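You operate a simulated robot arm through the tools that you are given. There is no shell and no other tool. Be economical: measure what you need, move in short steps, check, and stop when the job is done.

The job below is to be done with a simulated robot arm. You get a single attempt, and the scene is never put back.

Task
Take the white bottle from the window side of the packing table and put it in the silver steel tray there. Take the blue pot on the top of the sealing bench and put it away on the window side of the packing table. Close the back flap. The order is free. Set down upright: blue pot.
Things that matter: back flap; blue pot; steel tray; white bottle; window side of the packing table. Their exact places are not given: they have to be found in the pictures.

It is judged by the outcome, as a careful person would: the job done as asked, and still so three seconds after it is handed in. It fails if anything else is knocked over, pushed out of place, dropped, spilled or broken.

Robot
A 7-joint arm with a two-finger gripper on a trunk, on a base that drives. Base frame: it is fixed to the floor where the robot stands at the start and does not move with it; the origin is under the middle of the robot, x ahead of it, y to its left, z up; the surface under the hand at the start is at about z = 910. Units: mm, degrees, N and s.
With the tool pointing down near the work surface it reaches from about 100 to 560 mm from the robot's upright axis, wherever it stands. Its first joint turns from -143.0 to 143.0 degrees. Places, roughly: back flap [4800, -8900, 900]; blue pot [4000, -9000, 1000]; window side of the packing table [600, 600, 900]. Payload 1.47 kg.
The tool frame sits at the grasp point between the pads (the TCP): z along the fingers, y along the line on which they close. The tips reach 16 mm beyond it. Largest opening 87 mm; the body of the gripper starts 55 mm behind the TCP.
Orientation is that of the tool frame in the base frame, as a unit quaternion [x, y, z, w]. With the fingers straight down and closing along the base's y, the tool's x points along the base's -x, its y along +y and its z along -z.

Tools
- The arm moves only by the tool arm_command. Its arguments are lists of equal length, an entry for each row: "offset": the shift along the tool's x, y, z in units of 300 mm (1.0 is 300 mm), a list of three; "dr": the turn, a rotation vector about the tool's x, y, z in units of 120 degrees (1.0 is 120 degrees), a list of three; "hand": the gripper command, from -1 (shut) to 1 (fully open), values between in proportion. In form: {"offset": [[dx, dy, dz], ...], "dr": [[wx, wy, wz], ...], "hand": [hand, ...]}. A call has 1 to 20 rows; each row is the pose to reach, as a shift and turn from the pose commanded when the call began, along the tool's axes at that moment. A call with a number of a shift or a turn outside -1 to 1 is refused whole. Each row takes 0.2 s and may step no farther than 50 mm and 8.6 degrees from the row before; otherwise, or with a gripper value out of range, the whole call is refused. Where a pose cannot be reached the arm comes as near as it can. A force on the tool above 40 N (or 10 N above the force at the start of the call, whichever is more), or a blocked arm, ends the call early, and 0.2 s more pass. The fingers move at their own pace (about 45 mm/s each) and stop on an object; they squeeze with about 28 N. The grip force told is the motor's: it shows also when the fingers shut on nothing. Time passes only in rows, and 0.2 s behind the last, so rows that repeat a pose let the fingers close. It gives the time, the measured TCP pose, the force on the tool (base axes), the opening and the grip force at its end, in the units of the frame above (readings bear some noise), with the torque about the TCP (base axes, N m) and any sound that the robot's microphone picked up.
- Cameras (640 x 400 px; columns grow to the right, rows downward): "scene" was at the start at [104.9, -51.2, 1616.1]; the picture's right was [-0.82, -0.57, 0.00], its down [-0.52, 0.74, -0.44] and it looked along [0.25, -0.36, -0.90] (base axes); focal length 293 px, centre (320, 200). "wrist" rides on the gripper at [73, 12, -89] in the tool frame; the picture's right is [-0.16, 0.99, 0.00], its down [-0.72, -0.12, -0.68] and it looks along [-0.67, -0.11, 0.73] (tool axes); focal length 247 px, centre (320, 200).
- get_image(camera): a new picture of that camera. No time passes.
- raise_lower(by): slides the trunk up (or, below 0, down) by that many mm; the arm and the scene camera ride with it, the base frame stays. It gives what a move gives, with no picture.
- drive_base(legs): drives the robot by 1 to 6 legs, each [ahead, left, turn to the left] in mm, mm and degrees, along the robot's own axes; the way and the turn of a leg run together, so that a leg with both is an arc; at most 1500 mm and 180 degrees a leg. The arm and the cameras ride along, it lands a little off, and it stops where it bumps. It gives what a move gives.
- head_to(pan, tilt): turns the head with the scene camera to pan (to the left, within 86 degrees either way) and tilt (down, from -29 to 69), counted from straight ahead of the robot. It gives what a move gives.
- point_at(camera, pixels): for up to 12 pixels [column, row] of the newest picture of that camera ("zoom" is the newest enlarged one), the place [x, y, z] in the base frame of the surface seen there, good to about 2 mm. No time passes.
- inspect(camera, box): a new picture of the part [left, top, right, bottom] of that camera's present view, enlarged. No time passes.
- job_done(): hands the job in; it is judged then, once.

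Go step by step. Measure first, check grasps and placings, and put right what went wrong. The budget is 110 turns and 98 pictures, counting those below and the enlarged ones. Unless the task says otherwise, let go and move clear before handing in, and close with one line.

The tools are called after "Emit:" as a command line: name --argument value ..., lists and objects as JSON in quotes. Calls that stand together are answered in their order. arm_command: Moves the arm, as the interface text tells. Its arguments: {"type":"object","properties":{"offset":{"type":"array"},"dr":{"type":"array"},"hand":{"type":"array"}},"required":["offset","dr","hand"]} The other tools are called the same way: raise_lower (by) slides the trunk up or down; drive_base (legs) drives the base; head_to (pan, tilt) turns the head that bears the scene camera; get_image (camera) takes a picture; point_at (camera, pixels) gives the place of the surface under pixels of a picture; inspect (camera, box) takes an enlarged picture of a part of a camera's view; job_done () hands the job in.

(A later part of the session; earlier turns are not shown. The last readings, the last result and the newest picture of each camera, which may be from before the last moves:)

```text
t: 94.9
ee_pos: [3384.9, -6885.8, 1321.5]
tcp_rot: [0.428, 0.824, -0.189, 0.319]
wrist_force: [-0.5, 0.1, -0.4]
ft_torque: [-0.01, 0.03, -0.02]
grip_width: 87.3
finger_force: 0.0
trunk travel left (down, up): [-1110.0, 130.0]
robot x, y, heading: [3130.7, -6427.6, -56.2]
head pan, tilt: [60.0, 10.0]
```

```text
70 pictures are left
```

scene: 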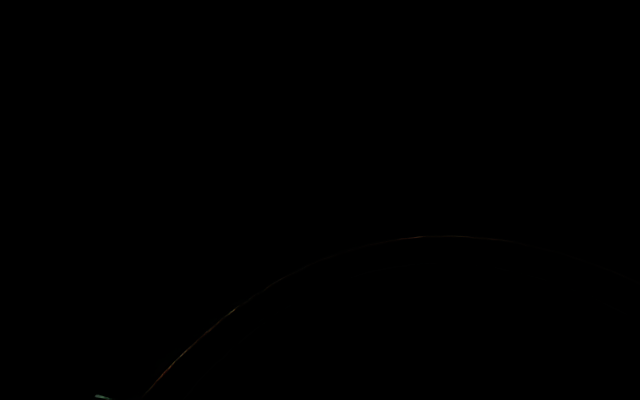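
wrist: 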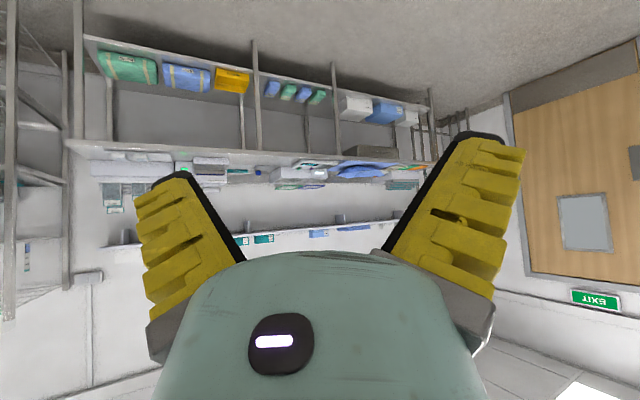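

A long bench with underside shelf is ahead; its top is around row 165. I'll enlarge it and measure.

Emit:
inspect --camera "wrist" --box '[70, 130, 270, 255]'

Emit:
inspect --camera "wrist" --box '[230, 130, 450, 260]'

Emit:
point_at --camera "wrist" --pixels '[[70, 145], [120, 165], [185, 168], [258, 172], [315, 172], [365, 172], [405, 185], [440, 170], [125, 240], [340, 215], [260, 40]]'

```text
3.20 times, centred on (170, 192) of wrist
```

zoom: 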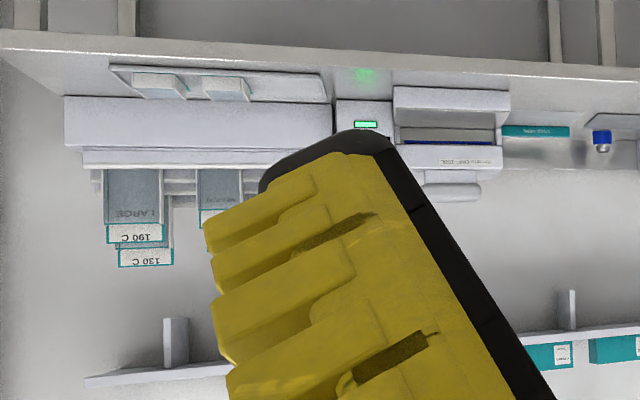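

```text
2.91 times, centred on (340, 195) of wrist
```

zoom: 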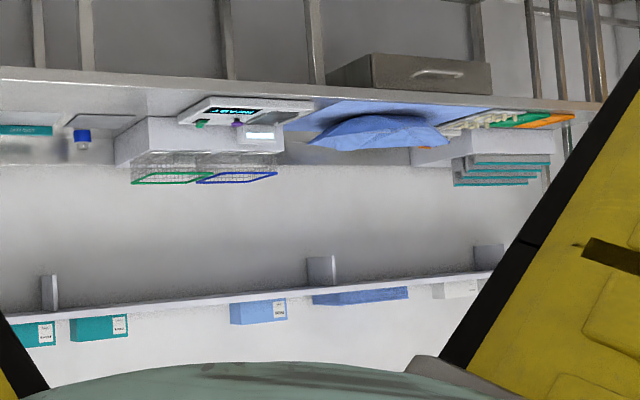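

```text
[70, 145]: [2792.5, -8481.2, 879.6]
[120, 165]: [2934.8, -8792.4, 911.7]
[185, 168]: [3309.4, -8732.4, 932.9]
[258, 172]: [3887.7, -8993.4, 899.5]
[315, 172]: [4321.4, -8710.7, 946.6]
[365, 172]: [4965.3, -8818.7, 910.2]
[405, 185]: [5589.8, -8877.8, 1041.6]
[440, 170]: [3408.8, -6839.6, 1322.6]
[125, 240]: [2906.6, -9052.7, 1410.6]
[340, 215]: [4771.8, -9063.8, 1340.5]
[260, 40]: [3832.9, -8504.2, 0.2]
```

A small blue item stands at about (3888,−8993,900), and a big blue thing near (4965,−8818). I'll drive closer, facing the bench.

Emit:
drive_base --legs '[[0, 0, -4.5], [1200, 0, 0], [350, 0, 0], [0, 0, -29.5]]'

Emit:
get_image --camera "wrist"

```text
t: 104.7
ee_pos: [3829.1, -8294.5, 1321.1]
tcp_rot: [0.656, 0.658, -0.276, 0.247]
wrist_force: [0.2, -0.4, -0.7]
ft_torque: [0.0, 0.0, -0.01]
grip_width: 87.0
finger_force: 0.1
trunk travel left (down, up): [-1110.0, 130.0]
robot x, y, heading: [3881.1, -7775.8, -91.1]
head pan, tilt: [60.0, 10.0]
```

```text
67 pictures are left
```

wrist: 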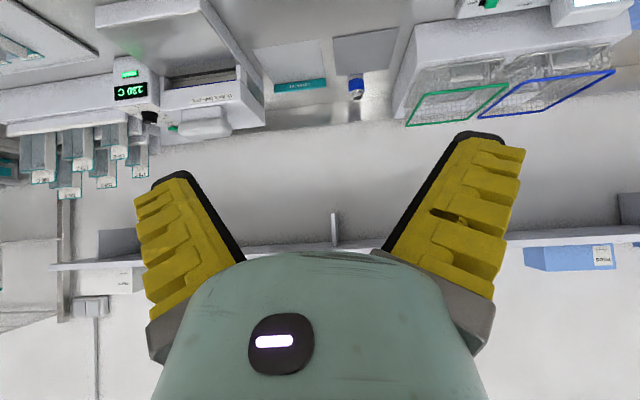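

Emit:
inspect --camera "wrist" --box '[240, 10, 430, 130]'

Emit:
point_at --camera "wrist" --pixels '[[356, 95], [355, 82], [349, 86], [364, 86], [360, 55], [300, 86], [290, 60], [405, 100], [240, 80], [460, 95], [590, 70]]'

```text
3.33 times, centred on (335, 70) of wrist
```

zoom: 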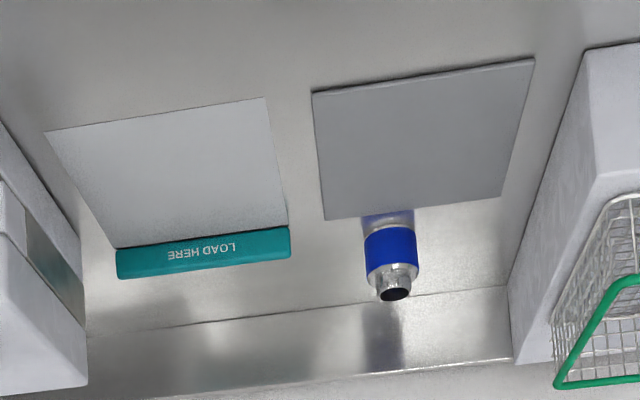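

```text
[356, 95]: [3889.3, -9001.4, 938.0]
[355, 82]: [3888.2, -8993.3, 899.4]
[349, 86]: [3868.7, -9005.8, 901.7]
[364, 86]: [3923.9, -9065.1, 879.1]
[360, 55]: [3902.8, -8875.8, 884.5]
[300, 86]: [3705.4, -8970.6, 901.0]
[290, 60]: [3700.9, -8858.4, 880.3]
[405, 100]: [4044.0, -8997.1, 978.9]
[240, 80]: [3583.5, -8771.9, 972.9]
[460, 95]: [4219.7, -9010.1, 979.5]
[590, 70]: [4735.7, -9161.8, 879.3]
```

The blue pot (steel neck, black opening) stands at about (3889,−9008), z 880–940, with the machine at x>4040. I'll align the hand: heading −90°, tilt 33°, TCP (3885,−8270,1220).

Emit:
arm_command --offset '[[0.0715, 0.05, 0.046], [0.143, 0.1, 0.092], [0.2145, 0.15, 0.137], [0.286, 0.199, 0.183], [0.286, 0.199, 0.183]]' --dr '[[-0.004, 0.022, 0.002], [-0.009, 0.044, 0.004], [-0.013, 0.066, 0.005], [-0.018, 0.0865, 0.007], [-0.018, 0.0865, 0.007]]' --hand '[1, 1, 1, 1, 1]'

Emit:
get_image --camera "wrist"

```text
t: 105.9
ee_pos: [3885.9, -8273.1, 1222.1]
tcp_rot: [0.677, 0.679, -0.2, 0.201]
wrist_force: [-0.1, -0.2, -0.1]
ft_torque: [-0.03, -0.03, 0.02]
grip_width: 87.1
finger_force: 0.1
trunk travel left (down, up): [-1110.0, 130.0]
robot x, y, heading: [3882.4, -7773.4, -91.1]
head pan, tilt: [60.0, 10.0]
```

```text
65 pictures are left
```

wrist: 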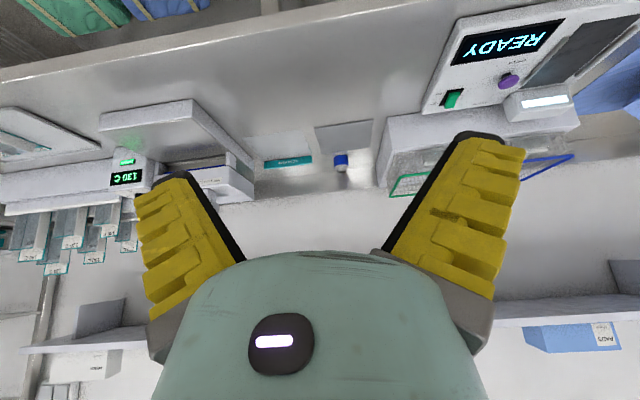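

Pose good. I'll measure the bench front edge and pot again.

Emit:
point_at --camera "wrist" --pixels '[[300, 32], [300, 45], [300, 60], [340, 157], [341, 168], [335, 135], [390, 150], [240, 160], [385, 120], [200, 105], [425, 105]]'

```text
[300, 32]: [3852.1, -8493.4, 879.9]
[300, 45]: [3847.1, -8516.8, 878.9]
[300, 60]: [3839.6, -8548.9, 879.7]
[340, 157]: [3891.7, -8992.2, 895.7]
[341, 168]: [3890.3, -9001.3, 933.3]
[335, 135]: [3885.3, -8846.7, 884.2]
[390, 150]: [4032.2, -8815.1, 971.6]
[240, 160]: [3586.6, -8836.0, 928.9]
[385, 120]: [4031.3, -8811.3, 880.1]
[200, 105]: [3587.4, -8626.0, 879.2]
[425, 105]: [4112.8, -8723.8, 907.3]
```

I also need to know what's under the bench before nosing in; measuring the bins and lower shelf at the picture's top.

Emit:
point_at --camera "wrist" --pixels '[[70, 18], [160, 6], [268, 3], [230, 10], [300, 3], [30, 55], [3, 75], [3, 90]]'

Emit:
inspect --camera "wrist" --box '[0, 0, 320, 100]'

```text
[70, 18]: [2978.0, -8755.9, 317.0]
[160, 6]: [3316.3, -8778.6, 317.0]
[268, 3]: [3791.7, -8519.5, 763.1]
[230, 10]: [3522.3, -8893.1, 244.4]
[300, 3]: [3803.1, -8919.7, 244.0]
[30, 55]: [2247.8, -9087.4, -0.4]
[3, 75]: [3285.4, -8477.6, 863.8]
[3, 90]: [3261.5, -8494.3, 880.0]
```

```text
2.00 times, centred on (160, 50) of wrist
```

zoom: 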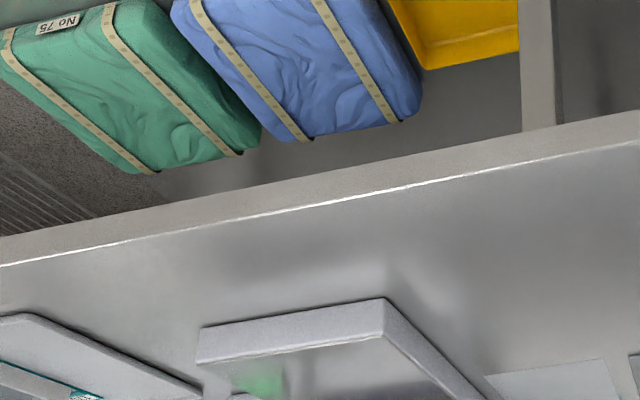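

The lower shelf (z≈244) may limit the base. I'll lower the trunk 150 mm and drive forward 500 mm, then check.

Emit:
raise_lower --by -150

Emit:
drive_base --legs '[[0, 0, 1.1], [400, 0, 0], [90, 0, 0]]'

Emit:
get_image --camera "wrist"

```text
t: 107.7
ee_pos: [3885.2, -8273.1, 1070.9]
tcp_rot: [0.678, 0.678, -0.201, 0.201]
wrist_force: [-0.3, -0.4, 0.4]
ft_torque: [0.0, 0.05, 0.01]
grip_width: 86.9
finger_force: 0.0
trunk travel left (down, up): [-960.0, 280.0]
robot x, y, heading: [3884.9, -7777.9, -91.1]
head pan, tilt: [60.0, 10.0]
```

```text
t: 111.2
ee_pos: [3892.5, -8764.6, 1071.2]
tcp_rot: [0.672, 0.684, -0.199, 0.203]
wrist_force: [0.0, -0.6, 0.7]
ft_torque: [0.01, 0.05, 0.0]
grip_width: 86.8
finger_force: 0.1
trunk travel left (down, up): [-960.0, 280.0]
robot x, y, heading: [3879.0, -8269.5, -90.2]
head pan, tilt: [60.0, 10.0]
```

```text
63 pictures are left
```

wrist: 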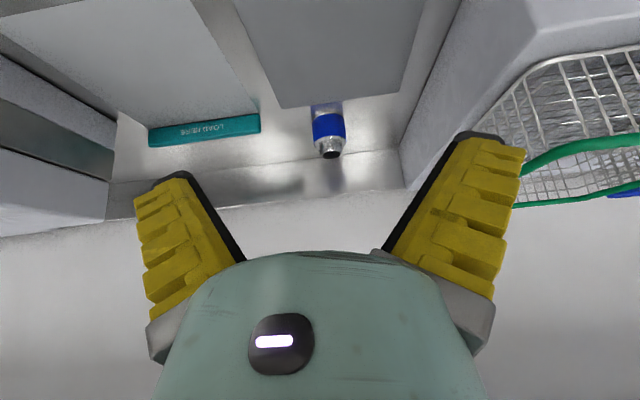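

Emit:
inspect --camera "wrist" --box '[280, 80, 380, 180]'

Emit:
point_at --camera "wrist" --pixels '[[312, 125], [328, 125], [345, 125], [330, 150], [322, 142], [342, 140], [326, 107], [330, 158], [340, 158], [300, 170], [340, 90], [260, 125]]'

```text
4.00 times, centred on (330, 130) of wrist
```

zoom: 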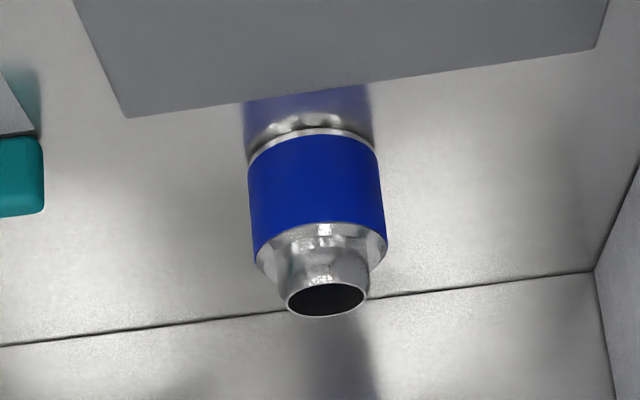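

```text
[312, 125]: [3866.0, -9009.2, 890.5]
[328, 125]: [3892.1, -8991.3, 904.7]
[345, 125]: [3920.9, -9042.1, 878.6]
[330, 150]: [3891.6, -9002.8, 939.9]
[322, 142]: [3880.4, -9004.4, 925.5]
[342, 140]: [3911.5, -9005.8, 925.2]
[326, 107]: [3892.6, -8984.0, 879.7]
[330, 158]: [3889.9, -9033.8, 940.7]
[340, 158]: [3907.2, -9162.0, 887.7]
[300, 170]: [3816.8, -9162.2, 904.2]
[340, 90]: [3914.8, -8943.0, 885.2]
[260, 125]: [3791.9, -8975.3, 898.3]
```

Pot centre ≈ (3891,−9013), diameter ~48, body z 880–925, neck to 940. The base moved in freely; I'll creep 90 mm more.

Emit:
drive_base --legs '[[90, 0, 0]]'

```text
t: 112.3
ee_pos: [3890.9, -8855.7, 1072.2]
tcp_rot: [0.673, 0.683, -0.199, 0.202]
wrist_force: [0.3, 0.0, -0.6]
ft_torque: [-0.01, 0.0, 0.0]
grip_width: 87.2
finger_force: 0.1
trunk travel left (down, up): [-960.0, 280.0]
robot x, y, heading: [3876.9, -8354.9, -90.4]
head pan, tilt: [60.0, 10.0]
```

Not blocked. Lower the trunk 40 and slide 74 mm forward to the pre-grasp point 150 mm back along the tool axis.

Emit:
raise_lower --by -40

Emit:
arm_command --offset '[[-0.104, 0, 0.067], [-0.207, 0, 0.134], [-0.207, 0, 0.134]]' --dr '[[0, 0, 0], [0, 0, 0], [0, 0, 0]]' --hand '[1, 1, 1]'

Emit:
get_image --camera "wrist"

```text
t: 113.2
ee_pos: [3890.4, -8855.4, 1031.2]
tcp_rot: [0.673, 0.683, -0.2, 0.202]
wrist_force: [-0.5, 0.8, -0.4]
ft_torque: [0.0, 0.01, -0.03]
grip_width: 87.3
finger_force: 0.0
trunk travel left (down, up): [-920.0, 320.0]
robot x, y, heading: [3877.1, -8360.2, -90.2]
head pan, tilt: [60.0, 10.0]
```

```text
t: 114.0
ee_pos: [3892.8, -8931.5, 1029.5]
tcp_rot: [0.673, 0.683, -0.2, 0.203]
wrist_force: [0.0, -0.6, 0.2]
ft_torque: [-0.01, 0.0, 0.01]
grip_width: 87.0
finger_force: 0.1
trunk travel left (down, up): [-920.0, 320.0]
robot x, y, heading: [3882.4, -8359.7, -90.2]
head pan, tilt: [60.0, 10.0]
```

```text
61 pictures are left
```

wrist: 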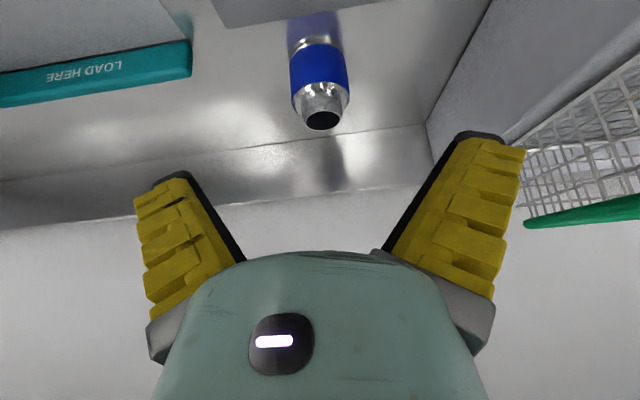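

Pot centred between the fingers. Advance 145 mm along the tool axis.

Emit:
arm_command --offset '[[-0.001, -0.003, 0.1], [-0.002, -0.006, 0.2], [-0.003, -0.009, 0.3], [-0.004, -0.01, 0.38], [-0.005, -0.011, 0.44], [-0.006, -0.012, 0.48], [-0.006, -0.012, 0.48]]' --dr '[[0, 0, 0], [0, 0, 0], [0, 0, 0], [0, 0, 0], [0, 0, 0], [0, 0, 0], [0, 0, 0]]' --hand '[1, 1, 1, 1, 1, 1, 1]'

Emit:
get_image --camera "wrist"

```text
t: 115.6
ee_pos: [3890.2, -9001.3, 921.4]
tcp_rot: [0.673, 0.683, -0.199, 0.201]
wrist_force: [-0.2, -0.7, 0.3]
ft_torque: [-0.02, 0.02, 0.01]
grip_width: 86.9
finger_force: 0.1
out of reach, approached as far as the arm can: row 6, 7
trunk travel left (down, up): [-920.0, 320.0]
robot x, y, heading: [3878.8, -8358.9, -90.3]
head pan, tilt: [60.0, 10.0]
```

```text
60 pictures are left
```

wrist: 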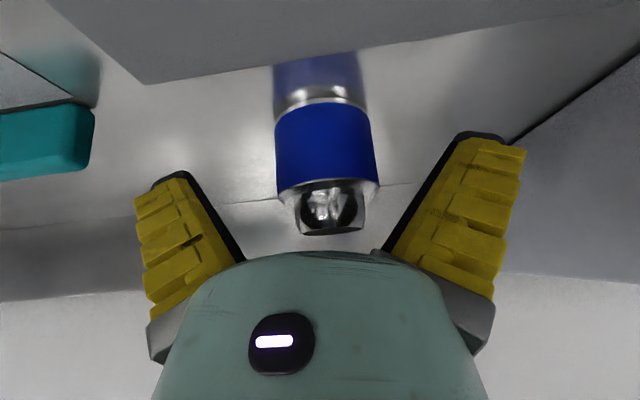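

It stopped just short at (−9001, 921): arm at full reach. I'll creep the base 12 mm and lower the trunk 13 mm.

Emit:
drive_base --legs '[[12, 0, 0]]'

Emit:
raise_lower --by -12

Emit:
get_image --camera "wrist"

```text
t: 116.3
ee_pos: [3890.7, -9014.9, 923.1]
tcp_rot: [0.672, 0.684, -0.199, 0.203]
wrist_force: [-0.6, 0.4, 0.2]
ft_torque: [0.01, -0.02, 0.0]
grip_width: 87.2
finger_force: 0.1
trunk travel left (down, up): [-920.0, 320.0]
robot x, y, heading: [3876.4, -8373.3, -90.3]
head pan, tilt: [60.0, 10.0]
```

```text
t: 116.9
ee_pos: [3890.3, -9014.4, 909.8]
tcp_rot: [0.673, 0.683, -0.199, 0.202]
wrist_force: [-1.6, 0.0, -0.3]
ft_torque: [0.02, -0.03, -0.02]
grip_width: 87.1
finger_force: 0.1
trunk travel left (down, up): [-908.0, 332.0]
robot x, y, heading: [3880.0, -8372.0, -90.2]
head pan, tilt: [60.0, 10.0]
```

```text
59 pictures are left
```

wrist: 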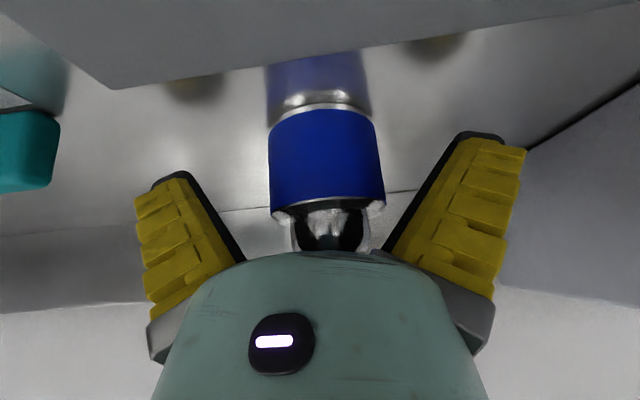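

The pot is well between the fingers. Close, holding the actual position (the commanded one is ~15 mm beyond).

Emit:
arm_command --offset '[[0, 0, -0.05], [0, 0, -0.05], [0, 0, -0.05], [0, 0, -0.05], [0, 0, -0.05], [0, 0, -0.05], [0, 0, -0.05]]' --dr '[[0, 0, 0], [0, 0, 0], [0, 0, 0], [0, 0, 0], [0, 0, 0], [0, 0, 0], [0, 0, 0]]' --hand '[0.5, 0, -0.5, -1, -1, -1, -1]'

```text
t: 118.5
ee_pos: [3889.3, -9005.5, 923.9]
tcp_rot: [0.672, 0.684, -0.2, 0.204]
wrist_force: [-0.1, 3.2, 6.7]
ft_torque: [0.17, -0.09, 0.03]
grip_width: 47.4
finger_force: 27.9
trunk travel left (down, up): [-908.0, 332.0]
robot x, y, heading: [3879.8, -8372.8, -90.6]
head pan, tilt: [60.0, 10.0]
```

The hand backed off 15 mm and gripped high (z 924). I'll open, advance again, and regrasp properly.

Emit:
arm_command --offset '[[0, 0, 0], [0, 0, 0], [0, 0, 0], [0, 0, 0], [0, 0, 0]]' --dr '[[0, 0, 0], [0, 0, 0], [0, 0, 0], [0, 0, 0], [0, 0, 0]]' --hand '[0, 0.5, 1, 1, 1]'

Emit:
get_image --camera "wrist"

```text
t: 119.7
ee_pos: [3889.5, -9004.4, 924.2]
tcp_rot: [0.672, 0.683, -0.2, 0.203]
wrist_force: [0.5, -0.4, 0.6]
ft_torque: [-0.01, -0.05, 0.0]
grip_width: 87.1
finger_force: 0.0
trunk travel left (down, up): [-908.0, 332.0]
robot x, y, heading: [3880.8, -8370.2, -90.3]
head pan, tilt: [60.0, 10.0]
```

```text
58 pictures are left
```

wrist: 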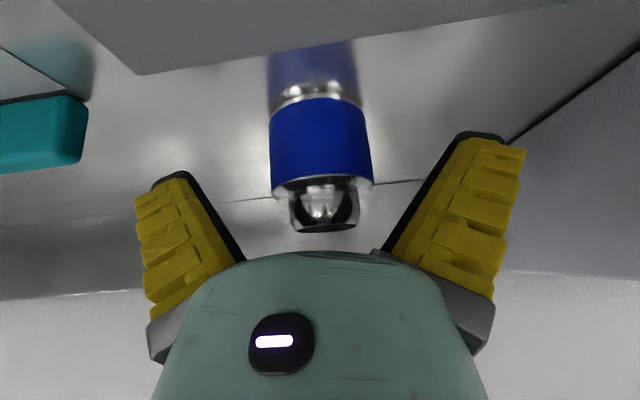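

Pot upright. Advance 15 mm and close there.

Emit:
arm_command --offset '[[0, 0, 0.025], [0, 0, 0.05], [0, 0, 0.05], [0, 0, 0.05], [0, 0, 0.05], [0, 0, 0.05], [0, 0, 0.05], [0, 0, 0.05]]' --dr '[[0, 0, 0], [0, 0, 0], [0, 0, 0], [0, 0, 0], [0, 0, 0], [0, 0, 0], [0, 0, 0], [0, 0, 0]]' --hand '[1, 1, 0.5, 0, -0.5, -1, -1, -1]'

```text
t: 121.5
ee_pos: [3889.9, -9013.3, 910.6]
tcp_rot: [0.673, 0.683, -0.199, 0.202]
wrist_force: [1.0, 0.3, 1.0]
ft_torque: [-0.02, 0.0, -0.03]
grip_width: 50.7
finger_force: 28.3
trunk travel left (down, up): [-908.0, 332.0]
robot x, y, heading: [3881.7, -8373.7, -90.2]
head pan, tilt: [60.0, 10.0]
```

Gripped at 50.7 mm, TCP (3890,−9013,911). Lift 130 mm and check.

Emit:
raise_lower --by 130

Emit:
get_image --camera "wrist"

```text
t: 123.1
ee_pos: [3890.5, -9012.5, 1041.3]
tcp_rot: [0.672, 0.683, -0.199, 0.203]
wrist_force: [0.7, 0.4, -1.9]
ft_torque: [0.01, 0.0, -0.01]
grip_width: 50.7
finger_force: 27.9
trunk travel left (down, up): [-1038.0, 202.0]
robot x, y, heading: [3882.1, -8370.7, -90.4]
head pan, tilt: [60.0, 10.0]
```

```text
57 pictures are left
```

wrist: 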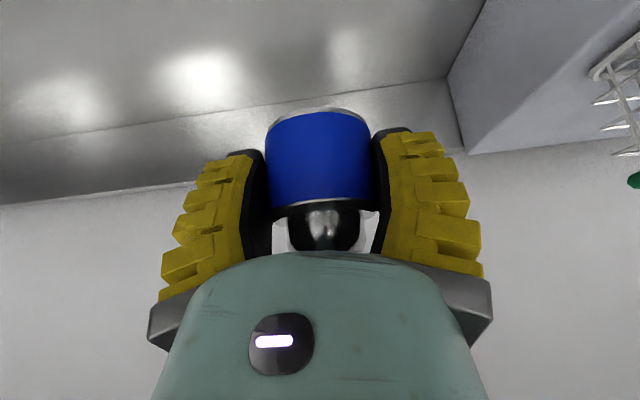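

The pot is held upright. Back out 600 mm, then retract and lift the arm for carrying.

Emit:
drive_base --legs '[[-600, 0, 0]]'

Emit:
arm_command --offset '[[0.07, 0, -0.105], [0.14, 0, -0.21], [0.21, 0, -0.315], [0.28, 0, -0.42], [0.28, 0, -0.42]]' --dr '[[0, 0, 0], [0, 0, 0], [0, 0, 0], [0, 0, 0], [0, 0, 0]]' --hand '[-1, -1, -1, -1, -1]'

Emit:
drive_base --legs '[[0, 0, 60]]'

Emit:
get_image --camera "wrist"

```text
t: 126.5
ee_pos: [3894.0, -8411.5, 1039.0]
tcp_rot: [0.671, 0.685, -0.198, 0.204]
wrist_force: [0.5, -0.5, -2.9]
ft_torque: [0.01, 0.0, 0.0]
grip_width: 50.1
finger_force: 27.7
trunk travel left (down, up): [-1038.0, 202.0]
robot x, y, heading: [3883.1, -7769.5, -90.1]
head pan, tilt: [60.0, 10.0]
```

```text
t: 127.7
ee_pos: [3893.1, -8271.8, 1101.5]
tcp_rot: [0.672, 0.684, -0.199, 0.203]
wrist_force: [0.2, -0.1, -2.3]
ft_torque: [0.02, 0.0, -0.02]
grip_width: 50.5
finger_force: 28.1
trunk travel left (down, up): [-1038.0, 202.0]
robot x, y, heading: [3880.8, -7770.3, -90.3]
head pan, tilt: [60.0, 10.0]
```

```text
t: 130.8
ee_pos: [4325.1, -8003.3, 1101.3]
tcp_rot: [0.232, 0.93, -0.069, 0.276]
wrist_force: [0.2, 0.7, -2.0]
ft_torque: [0.02, 0.01, -0.01]
grip_width: 50.2
finger_force: 27.7
trunk travel left (down, up): [-1038.0, 202.0]
robot x, y, heading: [3877.3, -7769.3, -29.5]
head pan, tilt: [60.0, 10.0]
```

```text
56 pictures are left
```

wrist: 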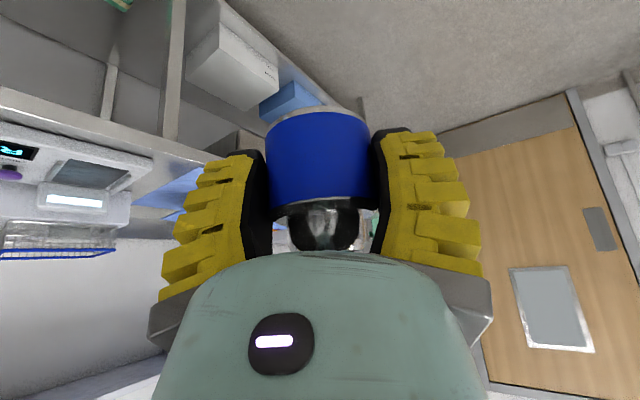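

Now turn to heading 122.4° and drive the known way back, ~5760 mm.

Emit:
drive_base --legs '[[0, 0, 151.9], [1440, 0, 0], [1440, 0, 0], [1440, 0, 0], [1440, 0, 0]]'

Emit:
get_image --camera "wrist"

```text
t: 164.6
ee_pos: [511.7, -2456.2, 1099.8]
tcp_rot: [0.84, -0.463, -0.248, -0.137]
wrist_force: [-0.5, 0.4, -2.0]
ft_torque: [-0.01, -0.03, 0.01]
grip_width: 49.5
finger_force: 28.1
trunk travel left (down, up): [-1038.0, 202.0]
robot x, y, heading: [777.2, -2879.9, 121.1]
head pan, tilt: [60.0, 10.0]
```

```text
55 pictures are left
```

wrist: 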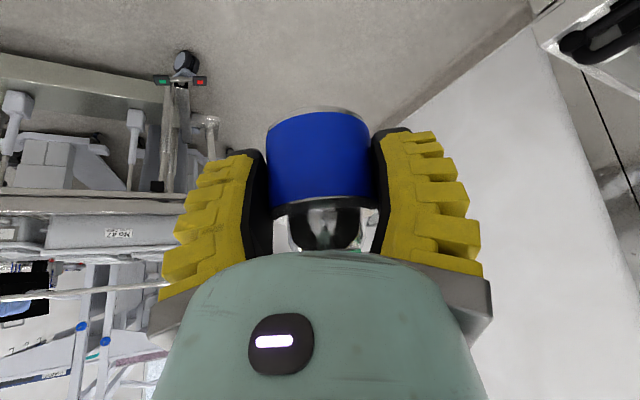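

On course. Continue: 2413 mm at 118.8°, then ~730 mm at 101°, then look ahead.

Emit:
drive_base --legs '[[0, 0, -2.3], [1210, 0, 0], [1203, 0, 0], [0, 0, -17.5], [700, 0, 0]]'

Emit:
get_image --camera "wrist"

```text
t: 181.2
ee_pos: [-635.1, 395.6, 1100.1]
tcp_rot: [0.751, -0.597, -0.222, -0.177]
wrist_force: [-0.9, 0.7, -1.5]
ft_torque: [0.01, 0.02, 0.01]
grip_width: 49.8
finger_force: 28.0
trunk travel left (down, up): [-1038.0, 202.0]
robot x, y, heading: [-515.6, -96.2, 102.1]
head pan, tilt: [60.0, 10.0]
```

```text
54 pictures are left
```

wrist: 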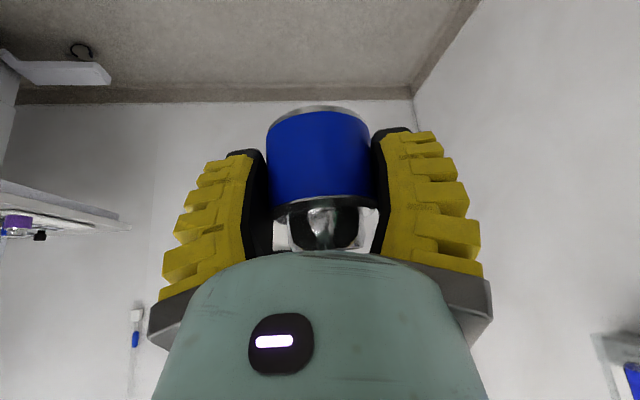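

Free space, wall beyond y≈1250. I'll turn to face +x here, then strafe left to y≈620.

Emit:
drive_base --legs '[[0, 0, -102], [0, 710, 0]]'

Emit:
get_image --camera "wrist"

```text
t: 189.3
ee_pos: [-29.8, 634.3, 1100.8]
tcp_rot: [-0.018, 0.959, 0.005, 0.284]
wrist_force: [0.5, -0.4, -1.8]
ft_torque: [0.05, 0.0, 0.0]
grip_width: 49.6
finger_force: 27.8
trunk travel left (down, up): [-1038.0, 202.0]
robot x, y, heading: [-531.1, 612.5, 0.8]
head pan, tilt: [60.0, 10.0]
```

```text
53 pictures are left
```

wrist: 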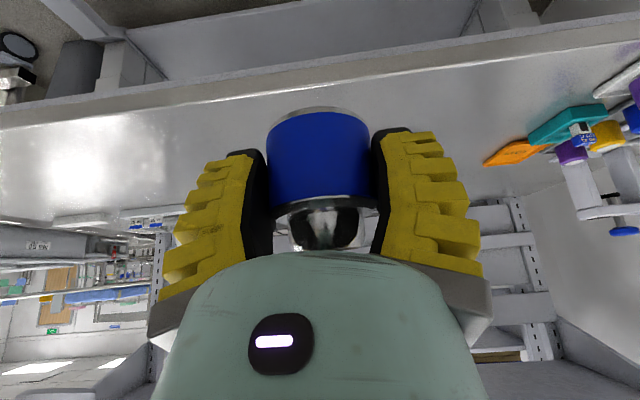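

Facing the table; I'll drive forward 440 mm, placing the pot over the empty area near (410,640).

Emit:
drive_base --legs '[[440, 0, 0]]'

Emit:
get_image --camera "wrist"

```text
t: 192.0
ee_pos: [410.2, 638.3, 1099.0]
tcp_rot: [-0.015, 0.959, 0.004, 0.285]
wrist_force: [-0.2, 0.0, -2.5]
ft_torque: [-0.02, 0.02, 0.02]
grip_width: 49.7
finger_force: 28.0
trunk travel left (down, up): [-1038.0, 202.0]
robot x, y, heading: [-93.9, 622.3, 0.5]
head pan, tilt: [60.0, 10.0]
```

```text
52 pictures are left
```

wrist: 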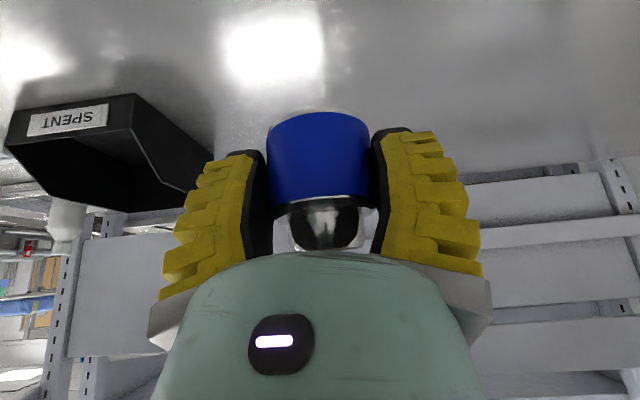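

The area under the pot is clear ("SPENT" bin is off to the right). Lower 150 mm with the trunk, then 2 mm steps to contact.

Emit:
raise_lower --by -150

Emit:
arm_command --offset '[[0.0036, 0, 0.0056], [0.0073, 0, 0.0112], [0.0091, 0, 0.014], [0.0109, 0, 0.0168], [0.0109, 0, 0.0168]]' --dr '[[0, 0, 0], [0, 0, 0], [0, 0, 0], [0, 0, 0], [0, 0, 0]]' --hand '[-1, -1, -1, -1, -1]'

Emit:
get_image --camera "wrist"

```text
t: 193.7
ee_pos: [409.3, 638.0, 951.0]
tcp_rot: [-0.015, 0.959, 0.005, 0.284]
wrist_force: [0.1, -0.5, -1.9]
ft_torque: [-0.03, 0.0, 0.01]
grip_width: 49.5
finger_force: 27.9
trunk travel left (down, up): [-888.0, 352.0]
robot x, y, heading: [-93.0, 625.0, 0.5]
head pan, tilt: [60.0, 10.0]
```

```text
t: 194.9
ee_pos: [410.1, 637.7, 943.0]
tcp_rot: [-0.015, 0.959, 0.005, 0.284]
wrist_force: [0.0, -0.1, -1.6]
ft_torque: [-0.01, -0.01, -0.03]
grip_width: 49.6
finger_force: 28.2
trunk travel left (down, up): [-888.0, 352.0]
robot x, y, heading: [-92.0, 619.5, 0.9]
head pan, tilt: [60.0, 10.0]
```

```text
51 pictures are left
```

wrist: 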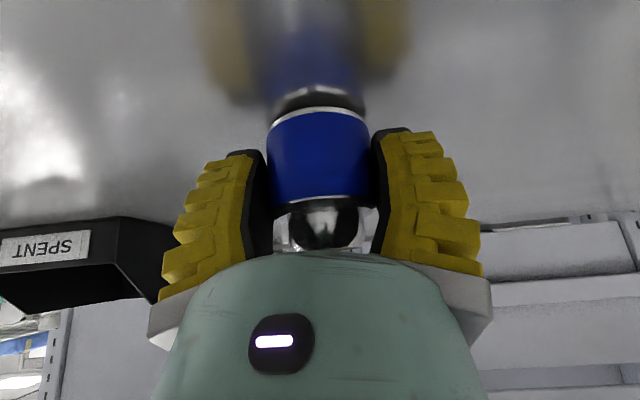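

Very near: the pot and its reflection almost meet. Step down 1 mm at a time until the force turns.

Emit:
arm_command --offset '[[0.0018, 0, 0.0028], [0.0036, 0, 0.0056], [0.0054, 0, 0.0084], [0.0054, 0, 0.0084]]' --dr '[[0, 0, 0], [0, 0, 0], [0, 0, 0], [0, 0, 0]]' --hand '[-1, -1, -1, -1]'

```text
t: 195.9
ee_pos: [411.5, 638.7, 941.8]
tcp_rot: [-0.015, 0.958, 0.004, 0.285]
wrist_force: [-4.5, -1.2, 12.9]
ft_torque: [0.02, -0.12, -0.04]
grip_width: 50.2
finger_force: 28.3
trunk travel left (down, up): [-888.0, 352.0]
robot x, y, heading: [-91.2, 624.1, 0.7]
head pan, tilt: [60.0, 10.0]
```

Contact (12.9 N up). Open and retreat along the tool axis.

Emit:
arm_command --offset '[[0, 0, 0], [0, 0, 0], [0, 0, 0], [0, 0, 0], [0, 0, 0], [0, 0, 0]]' --dr '[[0, 0, 0], [0, 0, 0], [0, 0, 0], [0, 0, 0], [0, 0, 0], [0, 0, 0]]' --hand '[0, 0.5, 1, 1, 1, 1]'

Emit:
arm_command --offset '[[0, 0, -0.05], [0, 0, -0.12], [0, 0, -0.22], [0, 0, -0.34], [0, 0, -0.46], [0, 0, -0.46]]' --dr '[[0, 0, 0], [0, 0, 0], [0, 0, 0], [0, 0, 0], [0, 0, 0], [0, 0, 0]]' --hand '[1, 1, 1, 1, 1, 1]'

Emit:
get_image --camera "wrist"

```text
t: 197.3
ee_pos: [410.2, 637.2, 941.3]
tcp_rot: [-0.014, 0.959, 0.004, 0.283]
wrist_force: [-0.3, -0.2, -0.4]
ft_torque: [0.01, 0.01, -0.01]
grip_width: 86.9
finger_force: 0.1
trunk travel left (down, up): [-888.0, 352.0]
robot x, y, heading: [-91.5, 620.8, 0.6]
head pan, tilt: [60.0, 10.0]
```

```text
t: 198.9
ee_pos: [434.5, 648.4, 1105.6]
tcp_rot: [-0.003, 0.919, 0.02, 0.393]
wrist_force: [0.1, -0.2, 0.0]
ft_torque: [-0.01, 0.03, 0.01]
grip_width: 87.1
finger_force: 0.0
out of reach, approached as far as the arm can: row 5, 6
trunk travel left (down, up): [-888.0, 352.0]
robot x, y, heading: [-86.8, 617.5, 0.6]
head pan, tilt: [60.0, 10.0]
stopped in row 6: the arm was blocked; the commanded pose is now the measured one
```

```text
50 pictures are left
```

wrist: 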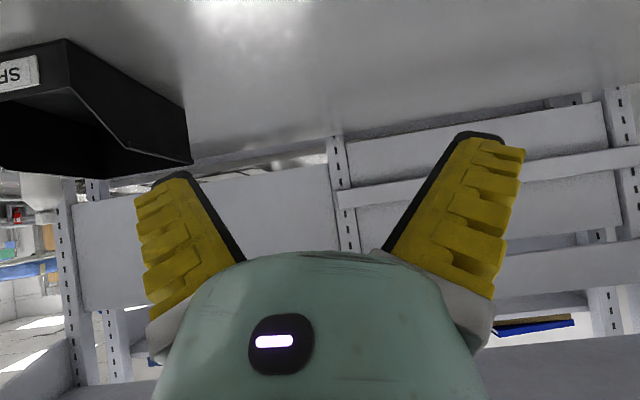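

The retreat hit an arm limit and swung a bit, and the pot is out of view. Raise 120 and back off 350 to check it.

Emit:
raise_lower --by 120

Emit:
drive_base --legs '[[-450, 0, 0]]'

Emit:
get_image --camera "wrist"

```text
t: 200.4
ee_pos: [432.6, 647.7, 1224.0]
tcp_rot: [-0.003, 0.92, 0.02, 0.392]
wrist_force: [0.2, -0.6, 0.0]
ft_torque: [0.03, 0.03, 0.02]
grip_width: 86.7
finger_force: 0.0
trunk travel left (down, up): [-1008.0, 232.0]
robot x, y, heading: [-90.2, 624.3, 0.7]
head pan, tilt: [60.0, 10.0]
```

```text
t: 203.2
ee_pos: [-17.0, 643.9, 1224.7]
tcp_rot: [-0.005, 0.92, 0.02, 0.391]
wrist_force: [0.0, -0.2, -0.4]
ft_torque: [0.0, 0.02, 0.01]
grip_width: 86.8
finger_force: 0.1
trunk travel left (down, up): [-1008.0, 232.0]
robot x, y, heading: [-540.9, 614.3, 1.0]
head pan, tilt: [60.0, 10.0]
```

```text
49 pictures are left
```

wrist: 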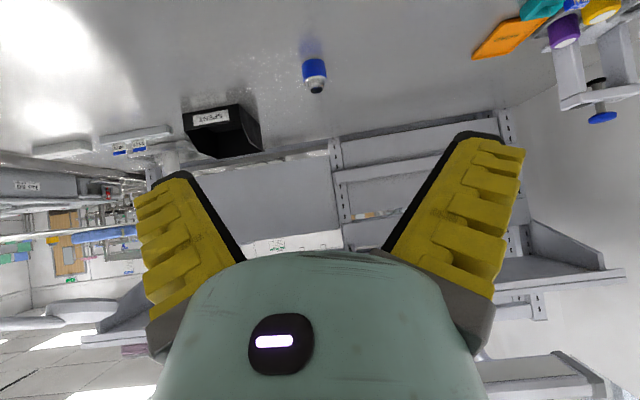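

The pot stands upright at (315,75) on the window-side area, and the bottle is in the tray. Reset the arm to the good carry pose, then head back toward the bench.

Emit:
point_at --camera "wrist" --pixels '[[314, 70], [316, 90], [168, 158], [222, 118]]'

Emit:
arm_command --offset '[[0.0825, -0.021, 0.052], [0.165, -0.042, 0.104], [0.2475, -0.062, 0.157], [0.33, -0.083, 0.209], [0.33, -0.083, 0.209]]' --dr '[[0.005, 0.027, 0], [0.01, 0.054, 0], [0.015, 0.082, 0], [0.02, 0.109, -0.001], [0.02, 0.109, -0.001]]' --hand '[1, 1, 1, 1, 1]'

Emit:
drive_base --legs '[[0, -710, -1], [0, 0, -76.8], [686, 0, 0], [0, 0, 15.6], [1222, 0, 0], [1222, 0, 0]]'

```text
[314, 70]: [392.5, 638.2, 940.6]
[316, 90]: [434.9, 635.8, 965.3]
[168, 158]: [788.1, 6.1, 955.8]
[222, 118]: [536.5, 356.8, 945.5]
```

```text
t: 204.4
ee_pos: [-40.4, 622.2, 1110.8]
tcp_rot: [0.0, 0.959, 0.0, 0.284]
wrist_force: [-0.2, 0.4, 1.0]
ft_torque: [0.03, -0.06, -0.02]
grip_width: 87.0
finger_force: 0.0
trunk travel left (down, up): [-1008.0, 232.0]
robot x, y, heading: [-543.0, 613.6, 0.7]
head pan, tilt: [60.0, 10.0]
```

```text
t: 227.4
ee_pos: [1025.8, -3345.9, 1110.9]
tcp_rot: [0.5, 0.818, -0.148, 0.242]
wrist_force: [-0.2, -0.6, -0.1]
ft_torque: [-0.03, 0.02, 0.02]
grip_width: 87.1
finger_force: 0.1
trunk travel left (down, up): [-1008.0, 232.0]
robot x, y, heading: [787.6, -2899.1, -62.0]
head pan, tilt: [60.0, 10.0]
```

On track. Drive on to (3130,−6427), then veer toward the flap area.

Emit:
drive_base --legs '[[0, 0, 5.6], [1412, 0, 0], [1412, 0, 0], [1412, 0, 0], [0, 0, 10], [600, 0, 0]]'

Emit:
get_image --camera "wrist"

```text
t: 251.6
ee_pos: [3733.9, -7281.5, 1110.7]
tcp_rot: [0.404, 0.87, -0.12, 0.258]
wrist_force: [0.1, -0.7, -0.8]
ft_torque: [0.02, -0.01, -0.01]
grip_width: 86.9
finger_force: 0.2
trunk travel left (down, up): [-1008.0, 232.0]
robot x, y, heading: [3401.7, -6901.4, -48.9]
head pan, tilt: [60.0, 10.0]
```

```text
48 pictures are left
```

wrist: 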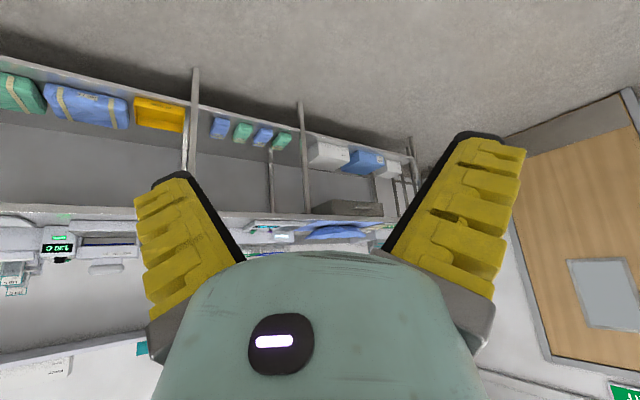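

Continue to (4850,−7750) and face the bench, raised for a better view.

Emit:
drive_base --legs '[[0, 0, 18.5], [1100, 0, 0], [575, 0, 0], [0, 0, -59.6]]'

Emit:
raise_lower --by 150

Emit:
get_image --camera "wrist"

```text
t: 263.8
ee_pos: [4849.3, -8259.3, 1110.9]
tcp_rot: [0.68, 0.676, -0.202, 0.2]
wrist_force: [0.2, 0.4, 0.5]
ft_torque: [0.0, -0.04, 0.01]
grip_width: 87.0
finger_force: 0.1
trunk travel left (down, up): [-1008.0, 232.0]
robot x, y, heading: [4847.0, -7759.0, -89.5]
head pan, tilt: [60.0, 10.0]
```

```text
t: 265.5
ee_pos: [4849.1, -8258.7, 1261.8]
tcp_rot: [0.68, 0.676, -0.202, 0.201]
wrist_force: [0.3, -0.9, 0.4]
ft_torque: [-0.01, 0.0, -0.01]
grip_width: 87.1
finger_force: 0.0
trunk travel left (down, up): [-1158.0, 82.0]
robot x, y, heading: [4841.9, -7756.2, -89.5]
head pan, tilt: [60.0, 10.0]
```

```text
47 pictures are left
```

wrist: 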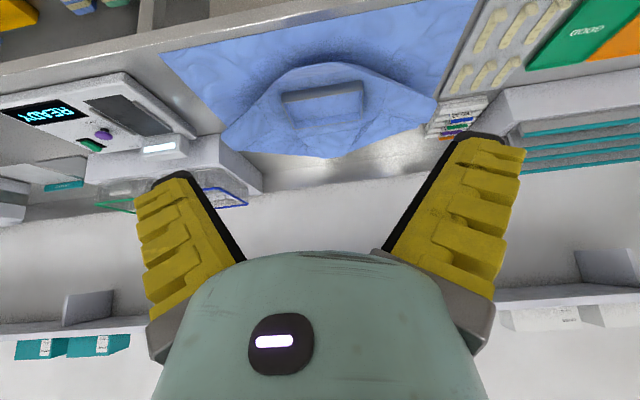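

A blue wrap sheet with a grey bar-like object on it (325,95). I'll enlarge it to understand the flap.

Emit:
inspect --camera "wrist" --box '[150, 0, 490, 175]'

Emit:
point_at --camera "wrist" --pixels '[[325, 95], [285, 98], [362, 88], [320, 115], [345, 65], [300, 70], [225, 140], [325, 155], [433, 100], [165, 55], [470, 10], [325, 40]]'

```text
1.88 times, centred on (320, 88) of wrist
```

zoom: 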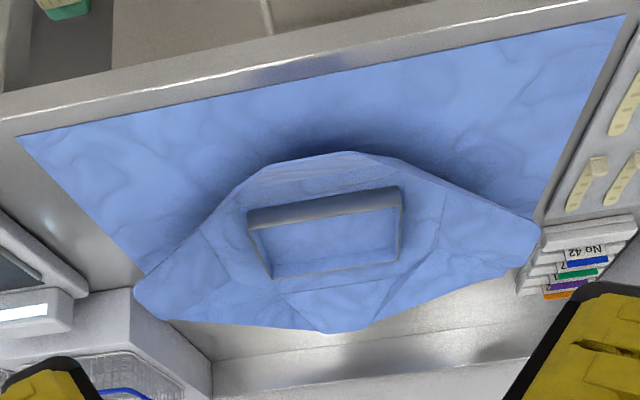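

```text
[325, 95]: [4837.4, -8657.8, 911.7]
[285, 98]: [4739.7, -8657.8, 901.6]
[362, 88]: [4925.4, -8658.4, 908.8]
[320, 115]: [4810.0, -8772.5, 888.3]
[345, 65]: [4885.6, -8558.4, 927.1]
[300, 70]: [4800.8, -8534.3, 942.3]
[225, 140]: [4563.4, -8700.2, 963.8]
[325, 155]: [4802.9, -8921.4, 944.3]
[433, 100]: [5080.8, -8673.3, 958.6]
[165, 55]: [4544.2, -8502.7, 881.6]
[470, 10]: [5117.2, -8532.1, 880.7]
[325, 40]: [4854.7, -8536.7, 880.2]
```

It's a blue wrap with four raised flaps round a tray; the back flap's tip is at about (4803,−8921,944). I'll move 400 mm closer, staying high, to measure its hinge and shape.

Emit:
drive_base --legs '[[450, 0, 0]]'

Emit:
get_image --camera "wrist"

```text
t: 268.3
ee_pos: [4852.8, -8712.3, 1260.6]
tcp_rot: [0.681, 0.675, -0.201, 0.2]
wrist_force: [-0.5, 0.2, 0.6]
ft_torque: [0.02, 0.01, 0.01]
grip_width: 87.1
finger_force: 0.1
trunk travel left (down, up): [-1158.0, 82.0]
robot x, y, heading: [4848.1, -8208.3, -89.6]
head pan, tilt: [60.0, 10.0]
```

```text
45 pictures are left
```

wrist: 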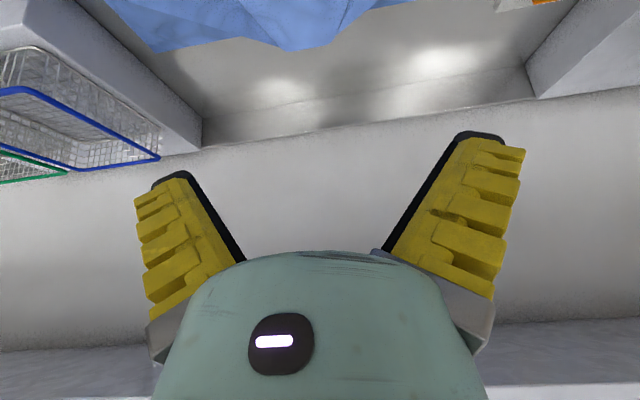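

Too close for this tilt; rotate the hand so the camera looks steeply down (tool slightly past vertical).

Emit:
point_at --camera "wrist" --pixels '[[290, 45], [130, 40], [200, 120], [205, 145], [530, 65], [530, 95], [350, 100], [160, 130], [240, 10], [345, 15]]'

Emit:
arm_command --offset '[[0, 0, 0], [0, 0, 0], [0, 0, 0], [0, 0, 0], [0, 0, 0], [0, 0, 0], [0, 0, 0]]' --dr '[[0, 0.07, 0], [0, 0.14, 0], [0, 0.21, 0], [0, 0.28, 0], [0, 0.35, 0], [0, 0.4, 0], [0, 0.4, 0]]' --hand '[1, 1, 1, 1, 1, 1, 1]'

Emit:
get_image --camera "wrist"

```text
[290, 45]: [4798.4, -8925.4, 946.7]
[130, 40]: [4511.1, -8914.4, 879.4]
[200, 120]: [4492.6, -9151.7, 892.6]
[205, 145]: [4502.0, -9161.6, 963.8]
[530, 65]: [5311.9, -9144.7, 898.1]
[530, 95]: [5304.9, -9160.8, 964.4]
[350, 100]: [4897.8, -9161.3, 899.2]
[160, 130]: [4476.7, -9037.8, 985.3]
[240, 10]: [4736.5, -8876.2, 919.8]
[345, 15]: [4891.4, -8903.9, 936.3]
```

```text
t: 269.9
ee_pos: [4851.0, -8711.1, 1262.0]
tcp_rot: [0.704, 0.698, 0.092, -0.092]
wrist_force: [0.5, 0.2, -0.1]
ft_torque: [-0.02, 0.03, 0.03]
grip_width: 87.2
finger_force: 0.0
trunk travel left (down, up): [-1158.0, 82.0]
robot x, y, heading: [4846.6, -8205.7, -89.5]
head pan, tilt: [60.0, 10.0]
```

```text
44 pictures are left
```

wrist: 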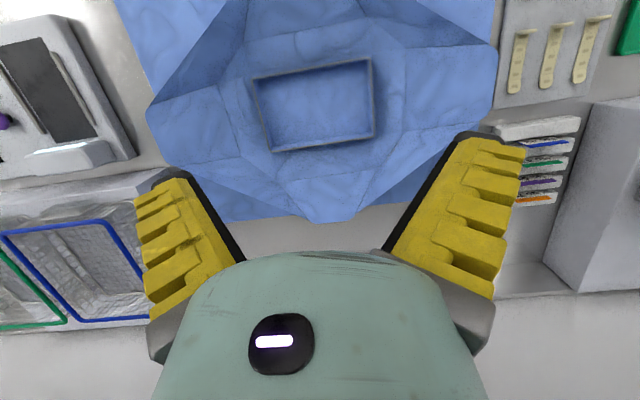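

Now a clear top view: tray rectangle in the middle, back flap toward (325,215). I'll enlarge and measure.

Emit:
inspect --camera "wrist" --box '[130, 0, 510, 235]'

Emit:
point_at --camera "wrist" --pixels '[[255, 82], [372, 60], [374, 135], [270, 150], [320, 160], [325, 175], [330, 195], [330, 218], [270, 210], [390, 190], [240, 160], [400, 150]]'

```text
1.68 times, centred on (320, 118) of wrist
```

zoom: 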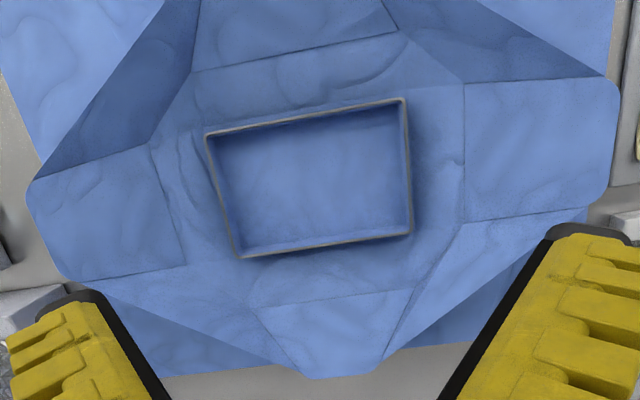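

```text
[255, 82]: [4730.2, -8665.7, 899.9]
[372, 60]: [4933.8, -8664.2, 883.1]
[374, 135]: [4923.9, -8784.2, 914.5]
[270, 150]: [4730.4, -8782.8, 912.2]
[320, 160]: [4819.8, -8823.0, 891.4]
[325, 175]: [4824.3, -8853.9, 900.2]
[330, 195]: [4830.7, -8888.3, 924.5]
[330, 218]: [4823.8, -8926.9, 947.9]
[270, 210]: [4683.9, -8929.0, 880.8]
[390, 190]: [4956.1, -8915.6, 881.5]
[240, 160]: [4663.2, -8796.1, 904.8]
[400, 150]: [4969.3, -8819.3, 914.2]
```

Geometry is clear: back flap hinge ≈ (y −8845, z 893), tip ≈ (4835,−8927,948), tray rim z 914. Plan: go over and behind the tip, come down to TCP z≈940, and sweep it toward me over the tray. First re-tilt to 10° forward, extend, and narrow the fingers.

Emit:
arm_command --offset '[[-0.057, -0.013, 0.002], [-0.114, -0.027, 0.004], [-0.17, -0.04, 0.006], [-0.227, -0.053, 0.008], [-0.227, -0.053, 0.008]]' --dr '[[0, -0.052, 0], [0, -0.104, 0], [0, -0.156, 0], [0, -0.208, 0], [0, -0.208, 0]]' --hand '[-0.08, -0.08, -0.08, -0.08, -0.08]'

Emit:
drive_base --legs '[[130, 0, 0]]'

Emit:
get_image --camera "wrist"

```text
t: 271.1
ee_pos: [4835.3, -8778.3, 1241.1]
tcp_rot: [0.707, 0.701, -0.063, 0.062]
wrist_force: [-0.3, 0.4, -0.6]
ft_torque: [0.0, 0.01, 0.03]
grip_width: 45.8
finger_force: 4.2
trunk travel left (down, up): [-1158.0, 82.0]
robot x, y, heading: [4847.4, -8209.5, -89.5]
head pan, tilt: [60.0, 10.0]
```

```text
t: 272.4
ee_pos: [4836.5, -8907.9, 1240.4]
tcp_rot: [0.708, 0.701, -0.062, 0.061]
wrist_force: [0.7, 0.1, 0.0]
ft_torque: [-0.02, -0.01, -0.04]
grip_width: 45.9
finger_force: 4.0
trunk travel left (down, up): [-1158.0, 82.0]
robot x, y, heading: [4851.5, -8337.8, -89.6]
head pan, tilt: [60.0, 10.0]
```

```text
42 pictures are left
```

wrist: 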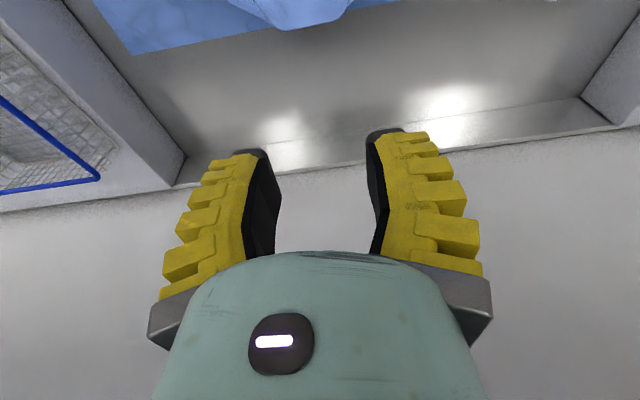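

Reach fine. Drive 55 mm more and lower the trunk 200, staying behind the flap.

Emit:
drive_base --legs '[[58, 0, 0]]'

Emit:
raise_lower --by -190

Emit:
get_image --camera "wrist"

```text
t: 273.4
ee_pos: [4837.8, -8934.5, 1225.1]
tcp_rot: [0.709, 0.703, -0.041, 0.042]
wrist_force: [-0.3, -0.1, -0.4]
ft_torque: [0.02, 0.03, 0.03]
grip_width: 45.8
finger_force: 3.9
trunk travel left (down, up): [-1158.0, 82.0]
robot x, y, heading: [4850.1, -8390.5, -89.4]
head pan, tilt: [60.0, 10.0]
stopped in leg 1: the robot was blocked; the commanded pose is now the measured one
```

```text
t: 275.4
ee_pos: [4837.1, -8938.6, 1038.6]
tcp_rot: [0.709, 0.702, -0.046, 0.046]
wrist_force: [-0.2, 0.6, -0.6]
ft_torque: [0.02, 0.01, 0.01]
grip_width: 46.1
finger_force: 3.8
trunk travel left (down, up): [-968.0, 272.0]
robot x, y, heading: [4850.9, -8387.2, -89.7]
head pan, tilt: [60.0, 10.0]
```

```text
41 pictures are left
```

wrist: 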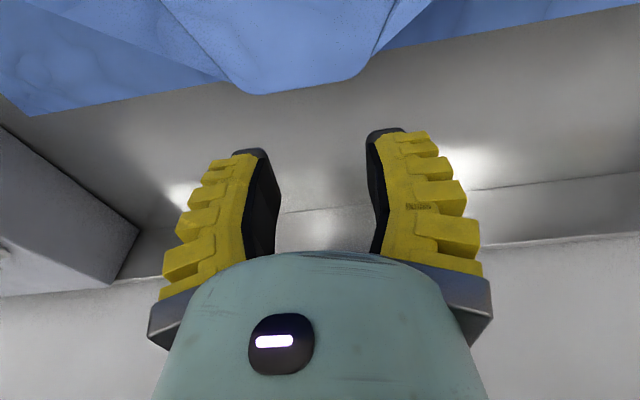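

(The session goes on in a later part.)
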